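You operate a simulated robot arm through the tools that you are given. There is no shell and no other tool. Be economical: measure what you need, move in short steps, check, and stop when the job is done.

You are at the controls of a simulated robot arm. One attempt, no reset.

## Task
Stand the ink bottle from the top of the wide green bench beside the white pipe. It goes on the side that lies toward x +0.0, y -1.0 (a direction in the base frame), with about 3 cm between them.

The check looks at the end state, three seconds after you hand in, the way a careful person would. Anything else that was tipped, shoved, dropped, spilled or broken makes it a failure.

## Robot
A 7-joint arm with a two-finger parallel gripper, fixed in place. Base frame: the origin is at the foot of the arm, x ahead of it, y to its left, z up. Lengths are in mm, angles in rad, forces in N, time in s.
With the tool pointing down near the work surface it reaches from about 240 to 680 mm from the base axis. Its first joint turns from -1.152 to 1.152 rad. Payload 2.4 kg.
Tool frame: the origin (TCP) lies between the finger pads and is the grasp point; the fingertips stand 30 mm ahead of it; z points along the fingers, y is the line along which they close. The gripper opens to 94 mm. The fingers are 28 mm wide and 10 mm thick; the gripper's body (50 by 96 mm) begins 55 mm behind the TCP.
Orientation is that of the tool frame in the base frame, as a unit quaternion [w, x, y, z]. With the fingers straight down and closing along the base's y, the tool's x points along the base's -x, its y along +y and its z along -z.

## Interface
- The arm moves only by the tool apply_moves. Its argument "increments" is a list of rows, each a list of 2 entries, a list of its own where there are three numbers: the shift along the tool's x, y, z in mm, then the turn, a rotation vector about the tool's x, y, z in rad. In form: [[[dx, dy, dz], [ax, ay, az]], ...]. A call has 1 to 8 rows; each row is the pose to reach, as a shift and turn from the pose commanded when the call began, along the tool's axes at that moment. "hand" is the gripper command, from -1 (shut) to 1 (fully open), values between in proportion, set as the call begins (left out, the last holds). Each row takes 0.2 s and may step no farther than 50 mm and 0.15 rad from the row before; otherwise, or with a gripper value out of range, the whole call is refused. A pose out of reach is approached as far as the arm can. The call stops where the force on the tool passes 40 N (or 10 N more than at its start, if that is more) or the arm is blocked; 0.2 s more then pass. Each finger travels about 153 mm/s and halts on what it meets, pressing with about 32 N; the grip force reading is that of the motor and also rises with nothing between the fingers. The clock runs only during rows and for 0.2 s after the last one: add rows that repeat a pose to give the fingers time. The reply holds the time, the measured pose of the TCP, the force on the tool along the base axes, the opening and the grip force, in the units named above and with some noise, and new pictures: "views" is both (left out), scene, wrist or none.
- Cameras (640 x 400 px; columns grow to the right, rows downward): "scene" is fixed at [41.4, 495.5, 1430.3]; the picture's right is [-0.61, -0.79, 0.00], its down [-0.55, 0.42, -0.72] and it looks along [0.57, -0.44, -0.69] (base axes); focal length 370 px, centre (320, 200). "wrist" rides on the gripper at [-37, 0, -58] in the tool frame; the picture's right is [0.00, -1.00, 0.00], its down [0.97, 0.00, -0.24] and it looks along [0.24, 0.00, 0.97] (tool axes); focal length 218 px, centre (320, 200). There is no depth. A picture from a camera that has moved, and an enlarged one, comes with that camera's place and axes in the base frame and with its lens. The place of the scene camera against the robot may be out by one fixed shift of up to 12 mm in any direction.
- zoom(camera, box): a new picture of the part [left, top, right, bottom] of that camera's present view, enlarged. The clock stands still meanwhile.
- hand_in(): hands the job in; it is judged then, once.

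Go step by step. Nothing tells you positions but the pictures and the camera data: compare them with the known pose of the tool, close in by small moves and look again before you grip or let go. The budget is 90 turns and 150 pictures, counting those below and the enlarged ones. Unless the task says otherwise, let go and move clear before handing in, and close with one line.

The tools are called after "Emit:" by a JSON object that holds its "method" and its "body". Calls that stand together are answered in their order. apply_moves: Moves the arm, as the interface text tells. Its arguments: {"type":"object","properties":{"increments":{"type":"array"},"hand":{"type":"number"},"views":{"type":"string","enum":["both","scene","wrist","none"]}},"required":["increments"]} The other tools are called the same way: zoom (camera, box) takes an enlarged picture of a part of a camera's view; hand_in () hands the job in.

At the start:

```text
t: 0.0
position: [207.4, 263.2, 1149.8]
tool_rot: [0.0, 0.0, 1.0, 0.0]
wrist_force: [-0.1, 0.1, -0.1]
grip_width: 93.9
gripper_force: 0.1
```

scene: 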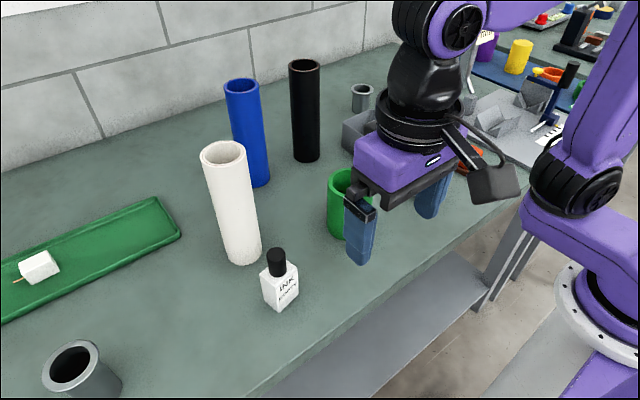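
wrist: 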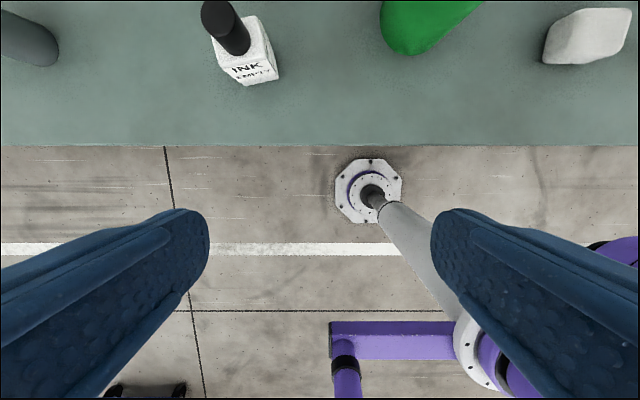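

The ink bottle stands near (326, 354) and the white pipe near (452, 356). The target is about y≈278 on the pipe's -y side. I'll zoom in to get exact positions and the bottle's yaw.

Emit:
{"method": "zoom", "body": {"camera": "scene", "box": [180, 130, 340, 330]}}

Emit:
{"method": "zoom", "body": {"camera": "wrist", "box": [180, 0, 300, 100]}}

```text
2.00 times, centred on (260, 230) of scene
camera zoom: at [41.4, 495.5, 1430.3], right [-0.61, -0.79, 0.0], down [-0.55, 0.42, -0.72], along [0.57, -0.44, -0.69], focal length 739 px, centre (440, 140)
```

zoom: 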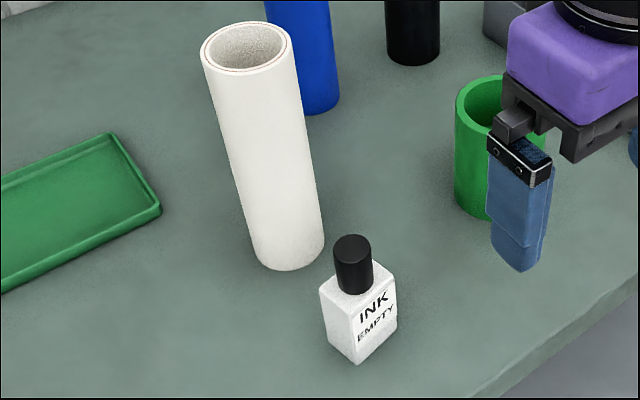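

```text
4.00 times, centred on (240, 50) of wrist
camera zoom: at [245.2, 262.8, 1208.4], right [0.0, -1.0, 0.0], down [-0.97, 0.0, 0.24], along [-0.24, 0.0, -0.97], focal length 873 px, centre (640, 800)
```

zoom: 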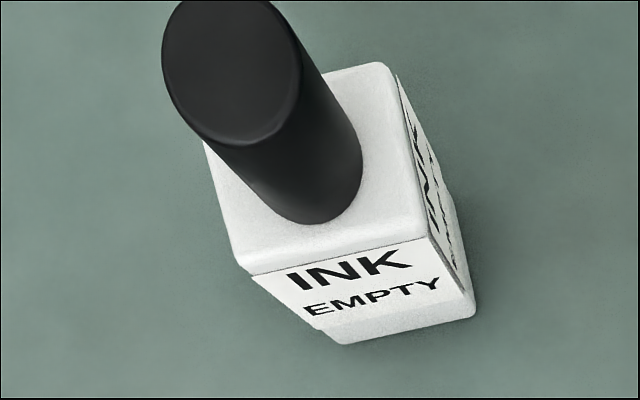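

The bottle's body is about 44×37 mm, 66 mm tall, with a cap up to about z 1007. It is centred near (343, 341) and yawed about 11°. I'll turn the gripper so it closes roughly along x, raise it and look again.

Emit:
{"method": "apply_moves", "body": {"increments": [[[-11, -3, -6], [0, 0, 0.148]], [[-22, -6, -12], [0, 0, 0.296]], [[-33, -9, -18], [0, 0, 0.444]], [[-44, -12, -24], [0, 0, 0.592]], [[-55, -15, -30], [0, 0, 0.74]], [[-66, -18, -36], [0, 0, 0.888]], [[-77, -21, -42], [0, 0, 1.036]], [[-88, -24, -48], [0, 0, 1.184]]], "hand": 0.5, "views": "both"}}

```text
t: 1.8
position: [297.7, 239.9, 1196.6]
tool_rot: [0.0, 0.558, 0.83, 0.0]
wrist_force: [0.2, -0.6, -0.1]
grip_width: 70.6
gripper_force: 0.0
camera wrist: at [312.1, 205.6, 1256.1], right [-0.93, -0.38, 0.0], down [-0.37, 0.9, 0.24], along [-0.09, 0.22, -0.97], focal length 218 px, centre (320, 200)
```

scene: 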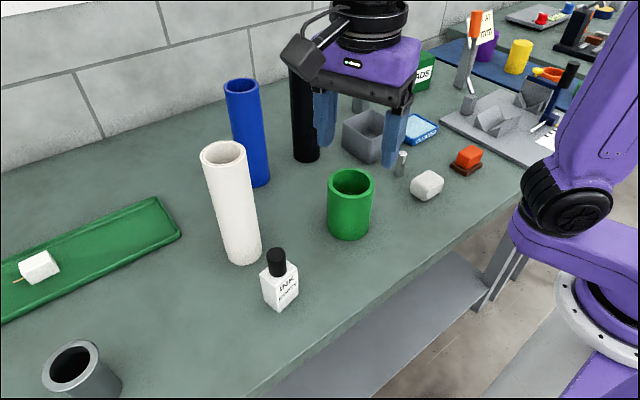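
wrist: 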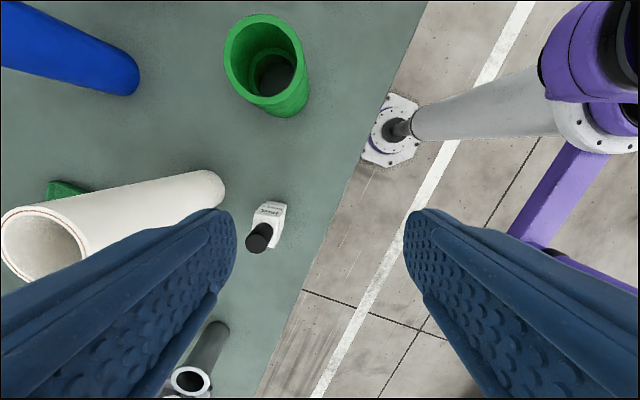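

The gripper has turned and the bottle is in view. I'll zoom on the pipe base and the bottle to refine both.

Emit:
{"method": "zoom", "body": {"camera": "wrist", "box": [140, 140, 300, 260]}}

```text
3.33 times, centred on (220, 200) of wrist
camera zoom: at [312.1, 205.6, 1256.1], right [-0.93, -0.38, 0.0], down [-0.37, 0.9, 0.24], along [-0.09, 0.22, -0.97], focal length 728 px, centre (653, 200)
```

zoom: 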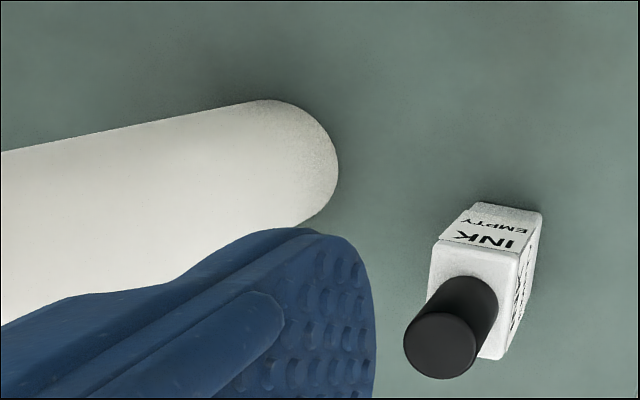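

The refined estimates put the pipe axis at about (459.5, 342.5) with radius 31, and the bottle centre at about (343, 341) with 11° yaw. I'm going to a pre-grasp pose tilted about 24°, with the gripper body leaning toward -y to stay clear of the cap and pipe.

Emit:
{"method": "apply_moves", "body": {"increments": [[[5.7, 14.1, 28], [-0.008, 0.084, 0.039]], [[11.4, 28.2, 56], [-0.016, 0.168, 0.077]], [[17.1, 42.4, 84], [-0.025, 0.251, 0.116]], [[22.8, 56.5, 112], [-0.033, 0.335, 0.154]], [[28.5, 70.6, 140.2], [-0.041, 0.419, 0.193]], [[28.5, 70.6, 140.2], [-0.041, 0.419, 0.193]]], "views": "both"}}

```text
t: 3.2
position: [348.8, 289.4, 1058.2]
tool_rot: [-0.16, 0.623, 0.754, 0.133]
wrist_force: [-0.7, 0.1, 0.1]
grip_width: 70.5
gripper_force: 0.0
camera wrist: at [361.2, 234.0, 1096.3], right [-0.98, -0.19, 0.0], down [-0.15, 0.77, 0.62], along [-0.12, 0.6, -0.79], focal length 218 px, centre (320, 200)
```

scene: 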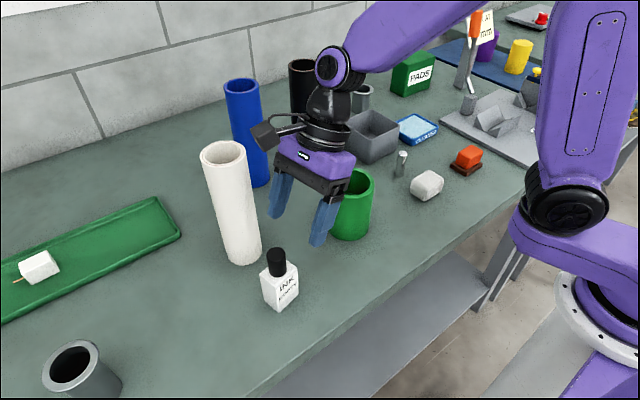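
wrist: 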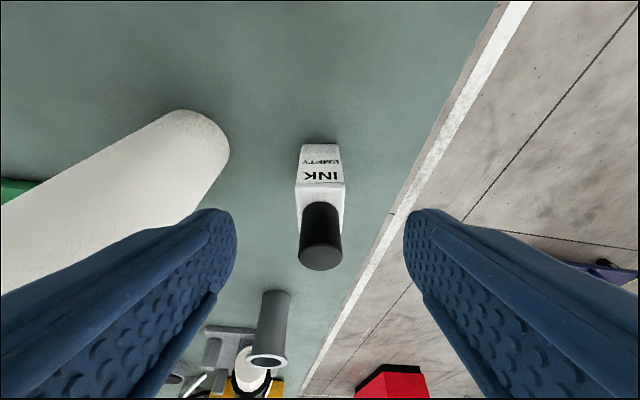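

The bottle is centred and squared between the fingers. I'm advancing along the tool axis most of the way, then checking.

Emit:
{"method": "apply_moves", "body": {"increments": [[[0, 1, 20], [0, 0, 0]], [[0, 1, 40], [0, 0, 0]], [[0, 1, 60], [0, 0, 0]], [[0, 1, 75], [0, 0, 0]], [[0, 1, 90], [0, 0, 0]], [[0, 1, 90], [0, 0, 0]]], "views": "both"}}

```text
t: 4.6
position: [343.5, 326.9, 976.9]
tool_rot: [-0.161, 0.622, 0.754, 0.133]
wrist_force: [0.3, 0.3, -0.5]
grip_width: 70.2
gripper_force: 0.0
camera wrist: at [355.3, 271.9, 1014.9], right [-0.98, -0.19, 0.0], down [-0.15, 0.77, 0.62], along [-0.12, 0.6, -0.79], focal length 218 px, centre (320, 200)
```

scene: 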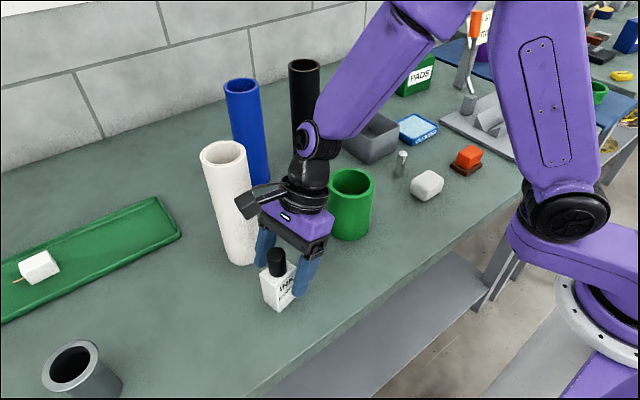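
wrist: 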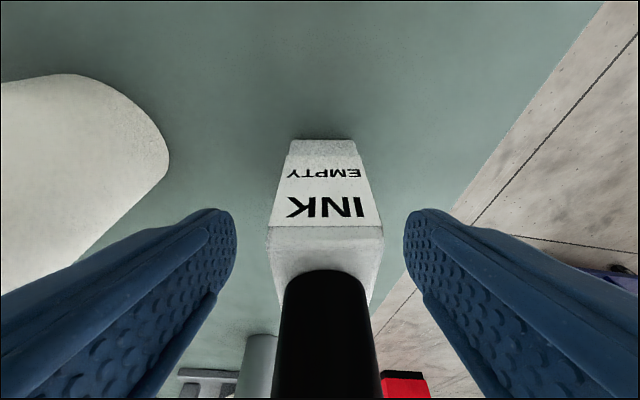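

The bottle sits about 1.5 mm off the finger centreline. I'll correct for that, go in the last 22 mm and look before gripping.

Emit:
{"method": "apply_moves", "body": {"increments": [[[0, -1.7, 8], [0, 0, 0]], [[0, -1.7, 15], [0, 0, 0]], [[0, -1.7, 22], [0, 0, 0]], [[0, -1.7, 22], [0, 0, 0]]], "views": "both"}}

Emit:
{"method": "zoom", "body": {"camera": "scene", "box": [200, 150, 360, 330]}}

```text
t: 5.6
position: [340.3, 336.4, 958.2]
tool_rot: [-0.16, 0.622, 0.754, 0.135]
wrist_force: [-0.7, -5.0, 20.5]
grip_width: 70.6
gripper_force: 0.0
camera wrist: at [352.2, 279.8, 995.6], right [-0.98, -0.19, 0.0], down [-0.15, 0.77, 0.62], along [-0.12, 0.61, -0.79], focal length 218 px, centre (320, 200)
```

scene: 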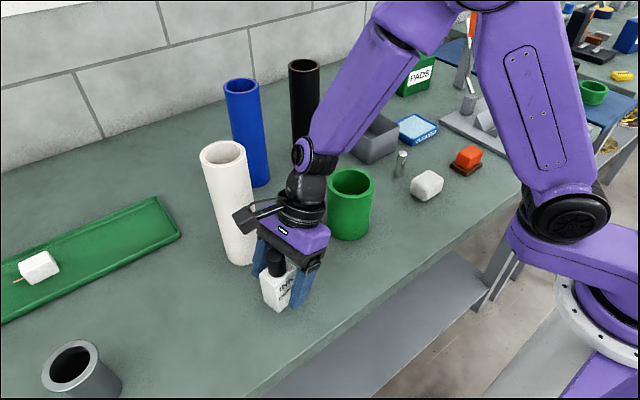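
wrist: 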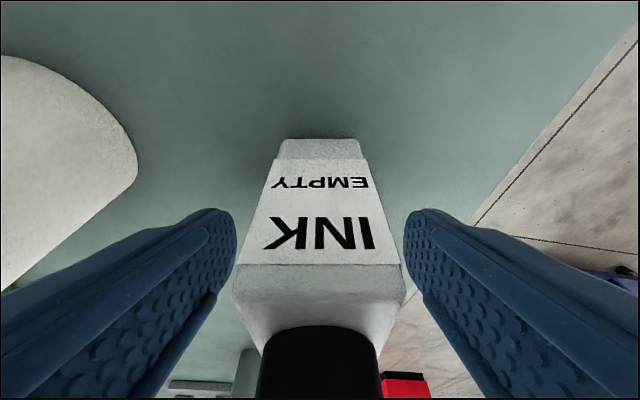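

```text
2.22 times, centred on (280, 240) of scene
camera zoom: at [41.1, 495.1, 1430.5], right [-0.61, -0.79, 0.0], down [-0.55, 0.42, -0.72], along [0.57, -0.44, -0.69], focal length 822 px, centre (409, 111)
```

zoom: 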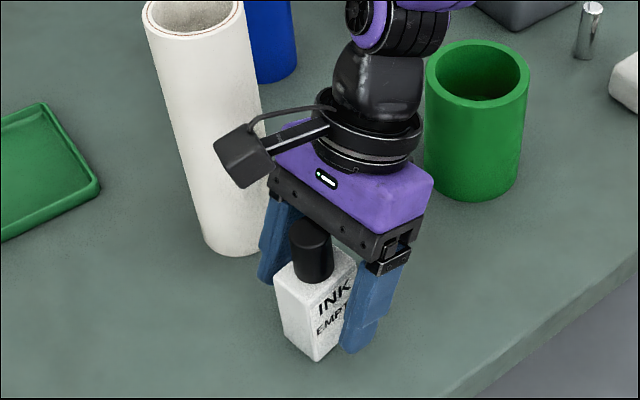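

The wrist force shows 20 N upward, so the gripper body is touching the cap. I'll back off 6 mm and check that the force is gone.

Emit:
{"method": "apply_moves", "body": {"increments": [[[0, 0, -4], [0, 0, 0]], [[0, 0, -7], [0, 0, 0]], [[0, 0, -7], [0, 0, 0]]], "views": "wrist"}}

```text
t: 6.4
position: [340.0, 333.3, 961.9]
tool_rot: [-0.16, 0.622, 0.755, 0.132]
wrist_force: [-0.4, -0.4, 0.0]
grip_width: 70.7
gripper_force: 0.0
camera wrist: at [352.4, 276.4, 1000.2], right [-0.98, -0.19, 0.0], down [-0.15, 0.77, 0.61], along [-0.12, 0.6, -0.79], focal length 218 px, centre (320, 200)
```

wrist: 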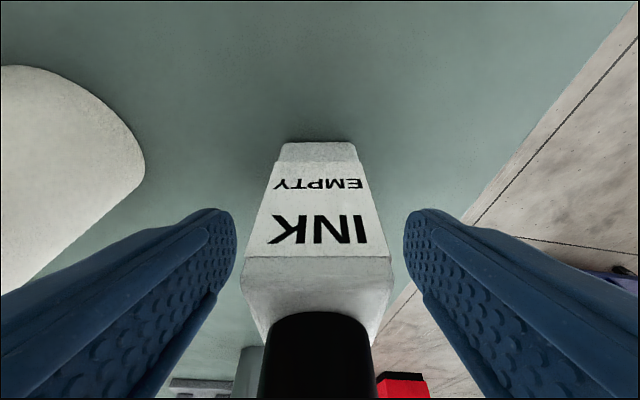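

Contact is cleared and the bottle is centred. Closing on the body now.

Emit:
{"method": "apply_moves", "body": {"increments": [[[0, 0, 0], [0, 0, 0]], [[0, 0, 0], [0, 0, 0]], [[0, 0, 0], [0, 0, 0]], [[0, 0, 0], [0, 0, 0]]], "hand": -1, "views": "wrist"}}

```text
t: 7.4
position: [340.5, 332.5, 962.1]
tool_rot: [-0.161, 0.622, 0.754, 0.133]
wrist_force: [0.1, -0.4, -0.1]
grip_width: 38.5
gripper_force: 32.1
camera wrist: at [352.6, 276.5, 1000.4], right [-0.98, -0.19, 0.0], down [-0.15, 0.77, 0.62], along [-0.12, 0.6, -0.79], focal length 218 px, centre (320, 200)
```

wrist: 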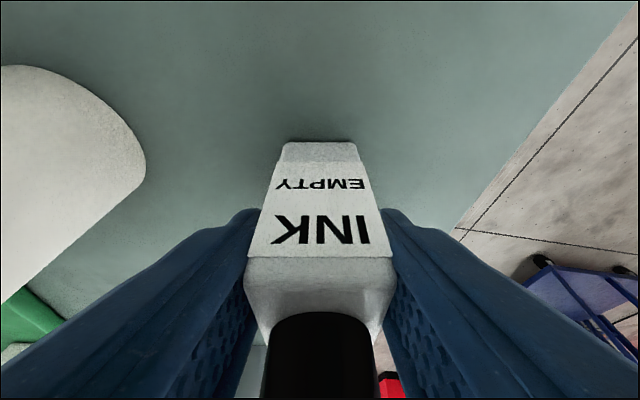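

It is gripped at 38.5 mm width. Lifting 60 mm straight up and checking.

Emit:
{"method": "apply_moves", "body": {"increments": [[[4.1, 0, -9.1], [0, 0, 0]], [[12.4, 0, -27.4], [0, 0, 0]], [[24.7, 0, -54.9], [0, 0, 0]], [[24.7, 0, -54.9], [0, 0, 0]]], "views": "both"}}

```text
t: 8.4
position: [341.1, 332.7, 1020.9]
tool_rot: [-0.161, 0.623, 0.754, 0.133]
wrist_force: [-0.4, -0.2, -0.4]
grip_width: 38.6
gripper_force: 31.6
camera wrist: at [353.5, 277.4, 1060.4], right [-0.98, -0.19, 0.0], down [-0.15, 0.77, 0.62], along [-0.12, 0.6, -0.79], focal length 218 px, centre (320, 200)
```

scene: 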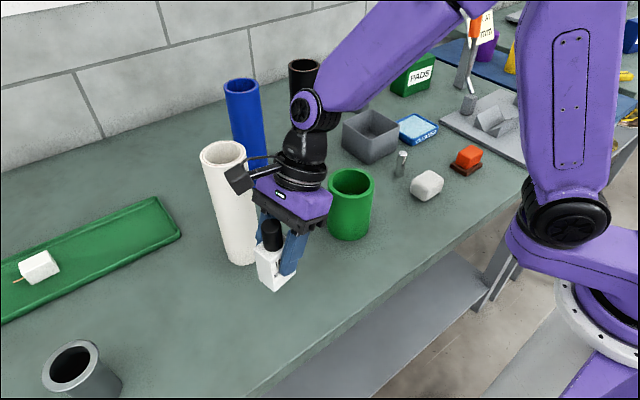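
wrist: 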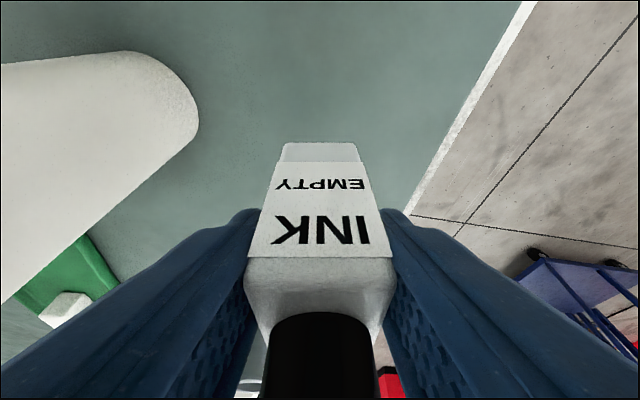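

The lift is clean. An attachment box sticks out about 107 mm on the tool's +x side, which would hit the pipe if I placed at the current yaw. I'll move to -y first, then yaw about +49° around vertical so the box and the gripper body both stay clear.

Emit:
{"method": "apply_moves", "body": {"increments": [[[-37, -7.9, -16.5], [0, 0, 0]], [[-74, -15.8, -33], [0, 0, 0]], [[-74, -15.8, -33], [0.059, 0, -0.13]], [[-74, -15.8, -33], [0.117, 0, -0.26]], [[-74, -15.8, -33], [0.176, 0, -0.391]], [[-74, -15.8, -33], [0.235, 0, -0.521]], [[-74, -15.8, -33], [0.293, 0, -0.652]], [[-74, -15.8, -33], [0.352, 0, -0.782]]], "views": "both"}}

```text
t: 10.2
position: [340.2, 250.0, 1023.3]
tool_rot: [-0.203, 0.25, 0.945, 0.053]
wrist_force: [0.2, 0.6, 0.0]
grip_width: 38.7
gripper_force: 31.5
camera wrist: at [391.3, 223.3, 1059.9], right [-0.5, -0.87, 0.0], down [-0.68, 0.39, 0.62], along [-0.54, 0.3, -0.79], focal length 218 px, centre (320, 200)
```

scene: 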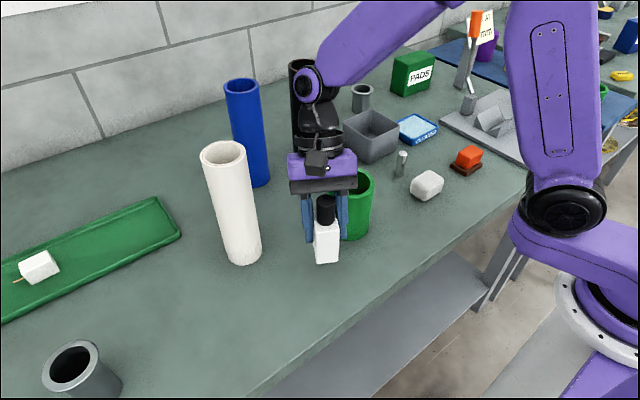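
wrist: 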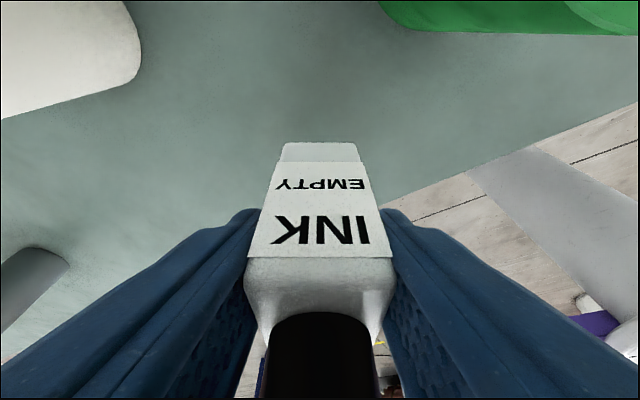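

The pipe re-measures consistently at about (461, 342), R≈32. I'm traversing +x at this height to above the target.

Emit:
{"method": "apply_moves", "body": {"increments": [[[-24.9, 15.7, -11.4], [0, 0, 0]], [[-49.8, 31.5, -22.8], [0, 0, 0]], [[-74.6, 47.2, -34.1], [0, 0, 0]], [[-99.5, 63, -45.5], [0, 0, 0]], [[-99.5, 63, -45.5], [0, 0, 0]]], "views": "both"}}

Emit:
{"method": "zoom", "body": {"camera": "scene", "box": [180, 80, 380, 280]}}

```text
t: 11.4
position: [467.1, 252.2, 1023.1]
tool_rot: [-0.202, 0.252, 0.945, 0.052]
wrist_force: [-0.8, 0.3, -0.2]
grip_width: 38.6
gripper_force: 31.8
camera wrist: at [517.8, 222.9, 1061.6], right [-0.5, -0.87, 0.0], down [-0.68, 0.39, 0.62], along [-0.54, 0.31, -0.79], focal length 218 px, centre (320, 200)
```

scene: 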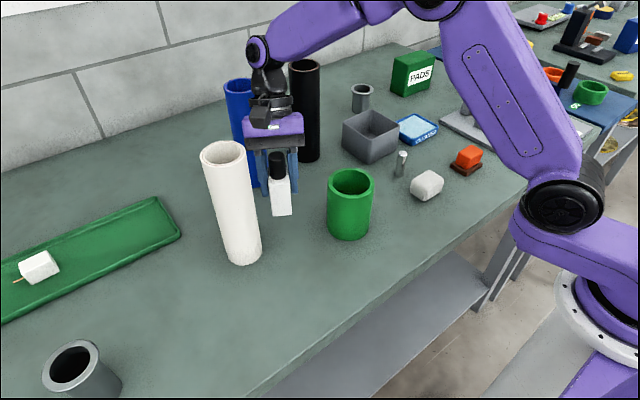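
wrist: 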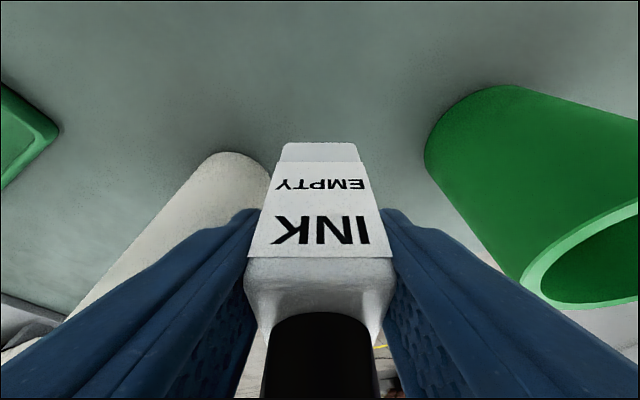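

```text
2.00 times, centred on (280, 180) of scene
camera zoom: at [41.4, 495.5, 1430.3], right [-0.61, -0.79, 0.0], down [-0.55, 0.42, -0.72], along [0.57, -0.44, -0.69], focal length 739 px, centre (400, 240)
```

zoom: 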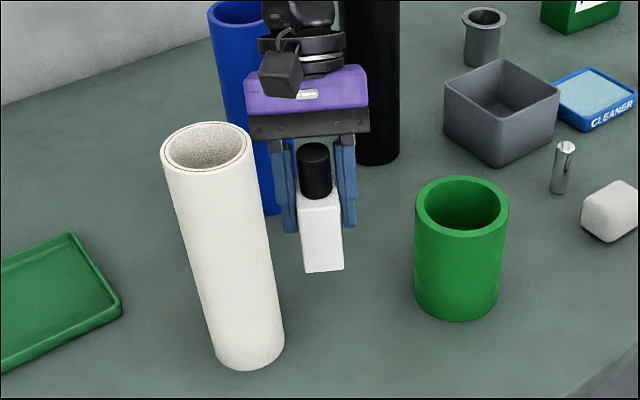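

The bottle is above the target. Before lowering I want to check clearance between the wrist link and the blue pipe behind it.

Emit:
{"method": "zoom", "body": {"camera": "scene", "box": [200, 20, 340, 130]}}

```text
3.64 times, centred on (270, 75) of scene
camera zoom: at [41.4, 495.5, 1430.3], right [-0.61, -0.79, 0.0], down [-0.55, 0.42, -0.72], along [0.57, -0.44, -0.69], focal length 1344 px, centre (502, 654)
```

zoom: 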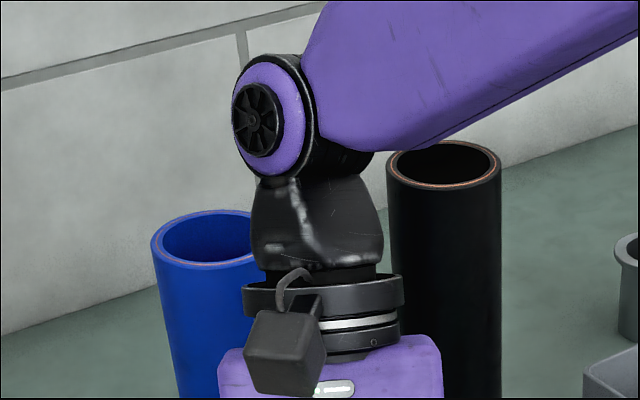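

There is enough clearance from the blue pipe. I'm lowering 57 mm with a small y trim, then I'll check just above the bench.

Emit:
{"method": "apply_moves", "body": {"increments": [[[-6.2, -1, 12.9], [0, 0, 0]], [[-12.3, -2.2, 25.8], [0, 0, 0]], [[-18.4, -2.2, 38.8], [0, 0, 0]], [[-24.6, -2.2, 51.7], [0, 0, 0]], [[-24.6, -2.2, 51.7], [0, 0, 0]]], "views": "both"}}

Emit:
{"method": "zoom", "body": {"camera": "scene", "box": [180, 80, 380, 280]}}

```text
t: 12.6
position: [466.8, 249.5, 965.4]
tool_rot: [-0.202, 0.251, 0.945, 0.052]
wrist_force: [1.1, -0.4, -0.5]
grip_width: 38.6
gripper_force: 31.8
camera wrist: at [517.9, 220.5, 1003.7], right [-0.5, -0.87, 0.0], down [-0.68, 0.39, 0.62], along [-0.53, 0.31, -0.79], focal length 218 px, centre (320, 200)
```

scene: 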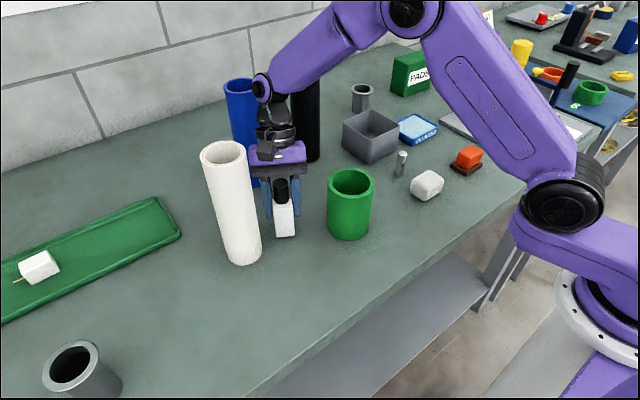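
wrist: 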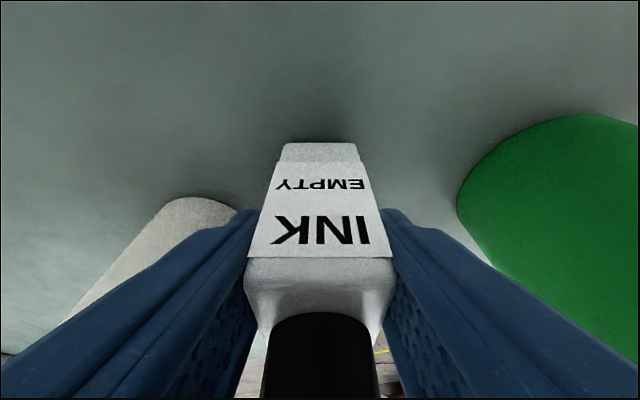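

```text
2.00 times, centred on (280, 180) of scene
camera zoom: at [41.4, 495.5, 1430.3], right [-0.61, -0.79, 0.0], down [-0.55, 0.42, -0.72], along [0.57, -0.44, -0.69], focal length 739 px, centre (400, 240)
```

zoom: 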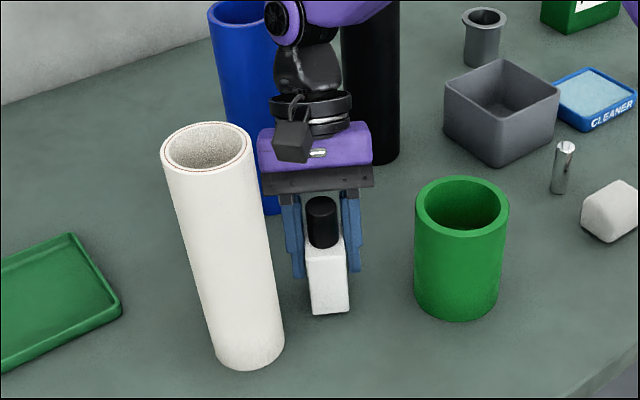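

Position looks right, with the predicted gap at about 30 mm. I'm lowering the last ~3 mm gently.

Emit:
{"method": "apply_moves", "body": {"increments": [[[-0.4, 0, 0.9], [0, 0, 0]], [[-0.8, 0, 1.8], [0, 0, 0]], [[-1.2, 0, 2.7], [0, 0, 0]], [[-1.2, 0, 2.7], [0, 0, 0]]], "views": "none"}}

```text
t: 13.6
position: [467.4, 248.6, 962.5]
tool_rot: [-0.202, 0.252, 0.945, 0.054]
wrist_force: [0.2, 0.2, -0.3]
grip_width: 38.7
gripper_force: 31.8
```

Emit:
{"method": "apply_moves", "body": {"increments": [[[-0.2, 0, 0.45], [0, 0, 0]], [[-0.4, 0, 0.9], [0, 0, 0]], [[-0.4, 0, 0.9], [0, 0, 0]]], "views": "none"}}

```text
t: 14.4
position: [467.4, 248.4, 962.3]
tool_rot: [-0.202, 0.252, 0.945, 0.054]
wrist_force: [0.3, 0.1, 3.9]
grip_width: 38.6
gripper_force: 32.0
```

The force reads about 4 N upward, so the bottle is on the bench. Opening modestly to release it.

Emit:
{"method": "apply_moves", "body": {"increments": [[[0, 0, 0], [0, 0, 0]], [[0, 0, 0], [0, 0, 0]], [[0, 0, 0], [0, 0, 0]]], "hand": 0.22, "views": "both"}}

```text
t: 15.2
position: [467.0, 249.6, 962.1]
tool_rot: [-0.202, 0.251, 0.945, 0.053]
wrist_force: [-0.3, 0.3, 0.2]
grip_width: 57.3
gripper_force: 0.1
camera wrist: at [518.0, 220.4, 999.8], right [-0.5, -0.87, 0.0], down [-0.68, 0.39, 0.62], along [-0.54, 0.31, -0.79], focal length 218 px, centre (320, 200)
```

scene: 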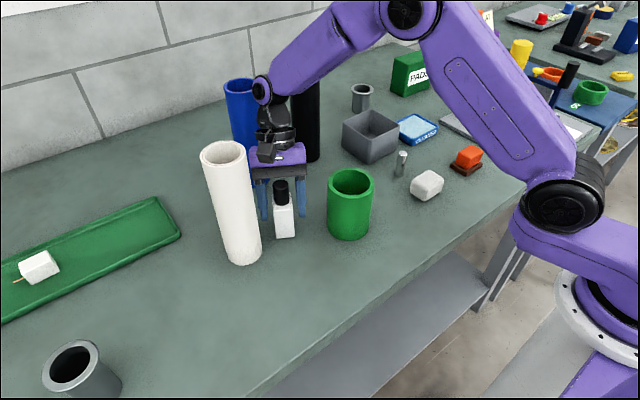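
wrist: 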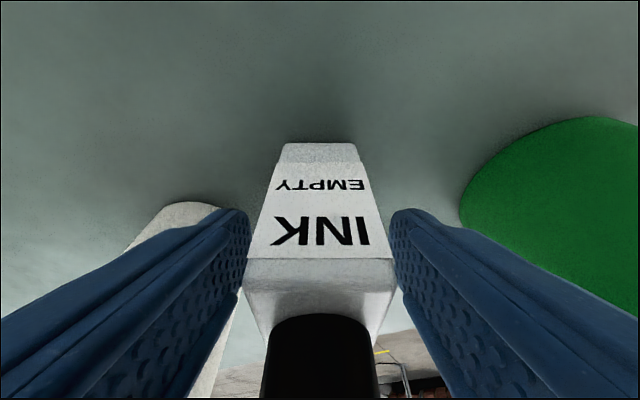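

Released cleanly and the bottle is standing. Retreating straight up.

Emit:
{"method": "apply_moves", "body": {"increments": [[[4.1, 0, -9.2], [0, 0, 0]], [[12.4, 0, -27.5], [0, 0, 0]], [[24.7, 0, -54.9], [0, 0, 0]], [[41.2, 0, -91.5], [0, 0, 0]], [[57.7, 0, -128], [0, 0, 0]], [[74.2, 0, -164.7], [0, 0, 0]], [[74.2, 0, -164.7], [0, 0, 0]]], "views": "both"}}

Emit:
{"method": "zoom", "body": {"camera": "scene", "box": [180, 100, 380, 280]}}

```text
t: 16.8
position: [465.0, 249.9, 1146.0]
tool_rot: [-0.202, 0.253, 0.945, 0.054]
wrist_force: [0.3, 0.2, -0.1]
grip_width: 57.3
gripper_force: 0.0
camera wrist: at [515.9, 221.1, 1184.0], right [-0.5, -0.87, 0.0], down [-0.68, 0.39, 0.62], along [-0.53, 0.31, -0.79], focal length 218 px, centre (320, 200)
```

scene: 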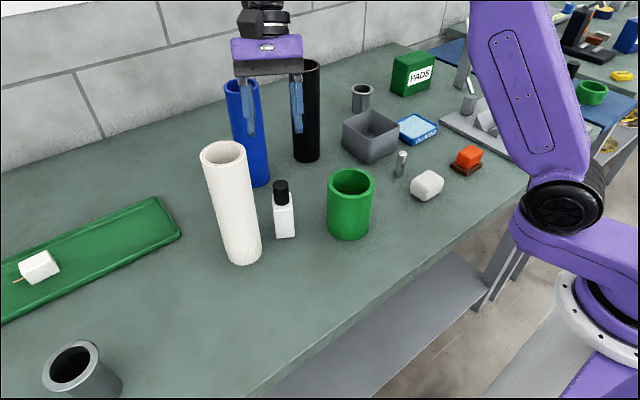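
wrist: 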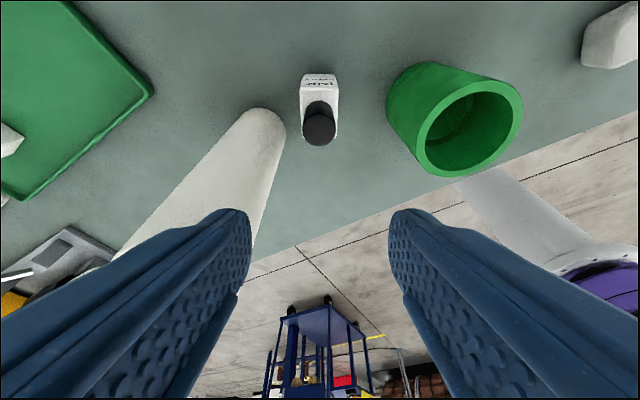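

```text
2.22 times, centred on (280, 190) of scene
camera zoom: at [41.4, 495.5, 1430.3], right [-0.61, -0.79, 0.0], down [-0.55, 0.42, -0.72], along [0.57, -0.44, -0.69], focal length 822 px, centre (409, 222)
```

zoom: 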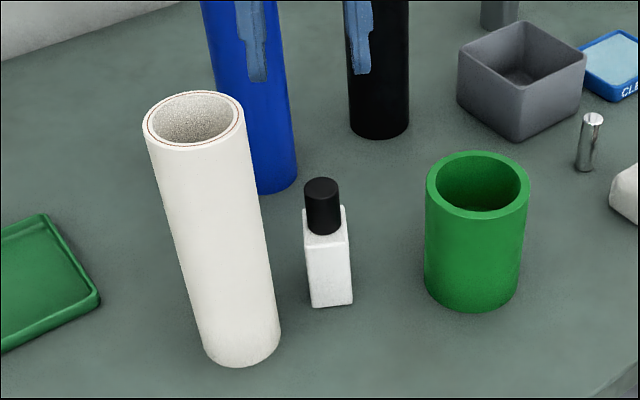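

The bottle stands upright beside the white pipe on its -y side with about 3 cm between them. Nothing else has moved and the gripper is clear, so I'm handing in.

Emit:
{"method": "hand_in", "body": {}}

```text
The job is handed in.
```

The ink bottle is standing on the -y side of the white pipe, about 3 cm from it by my camera measurements. The arm is clear and nothing else was disturbed.
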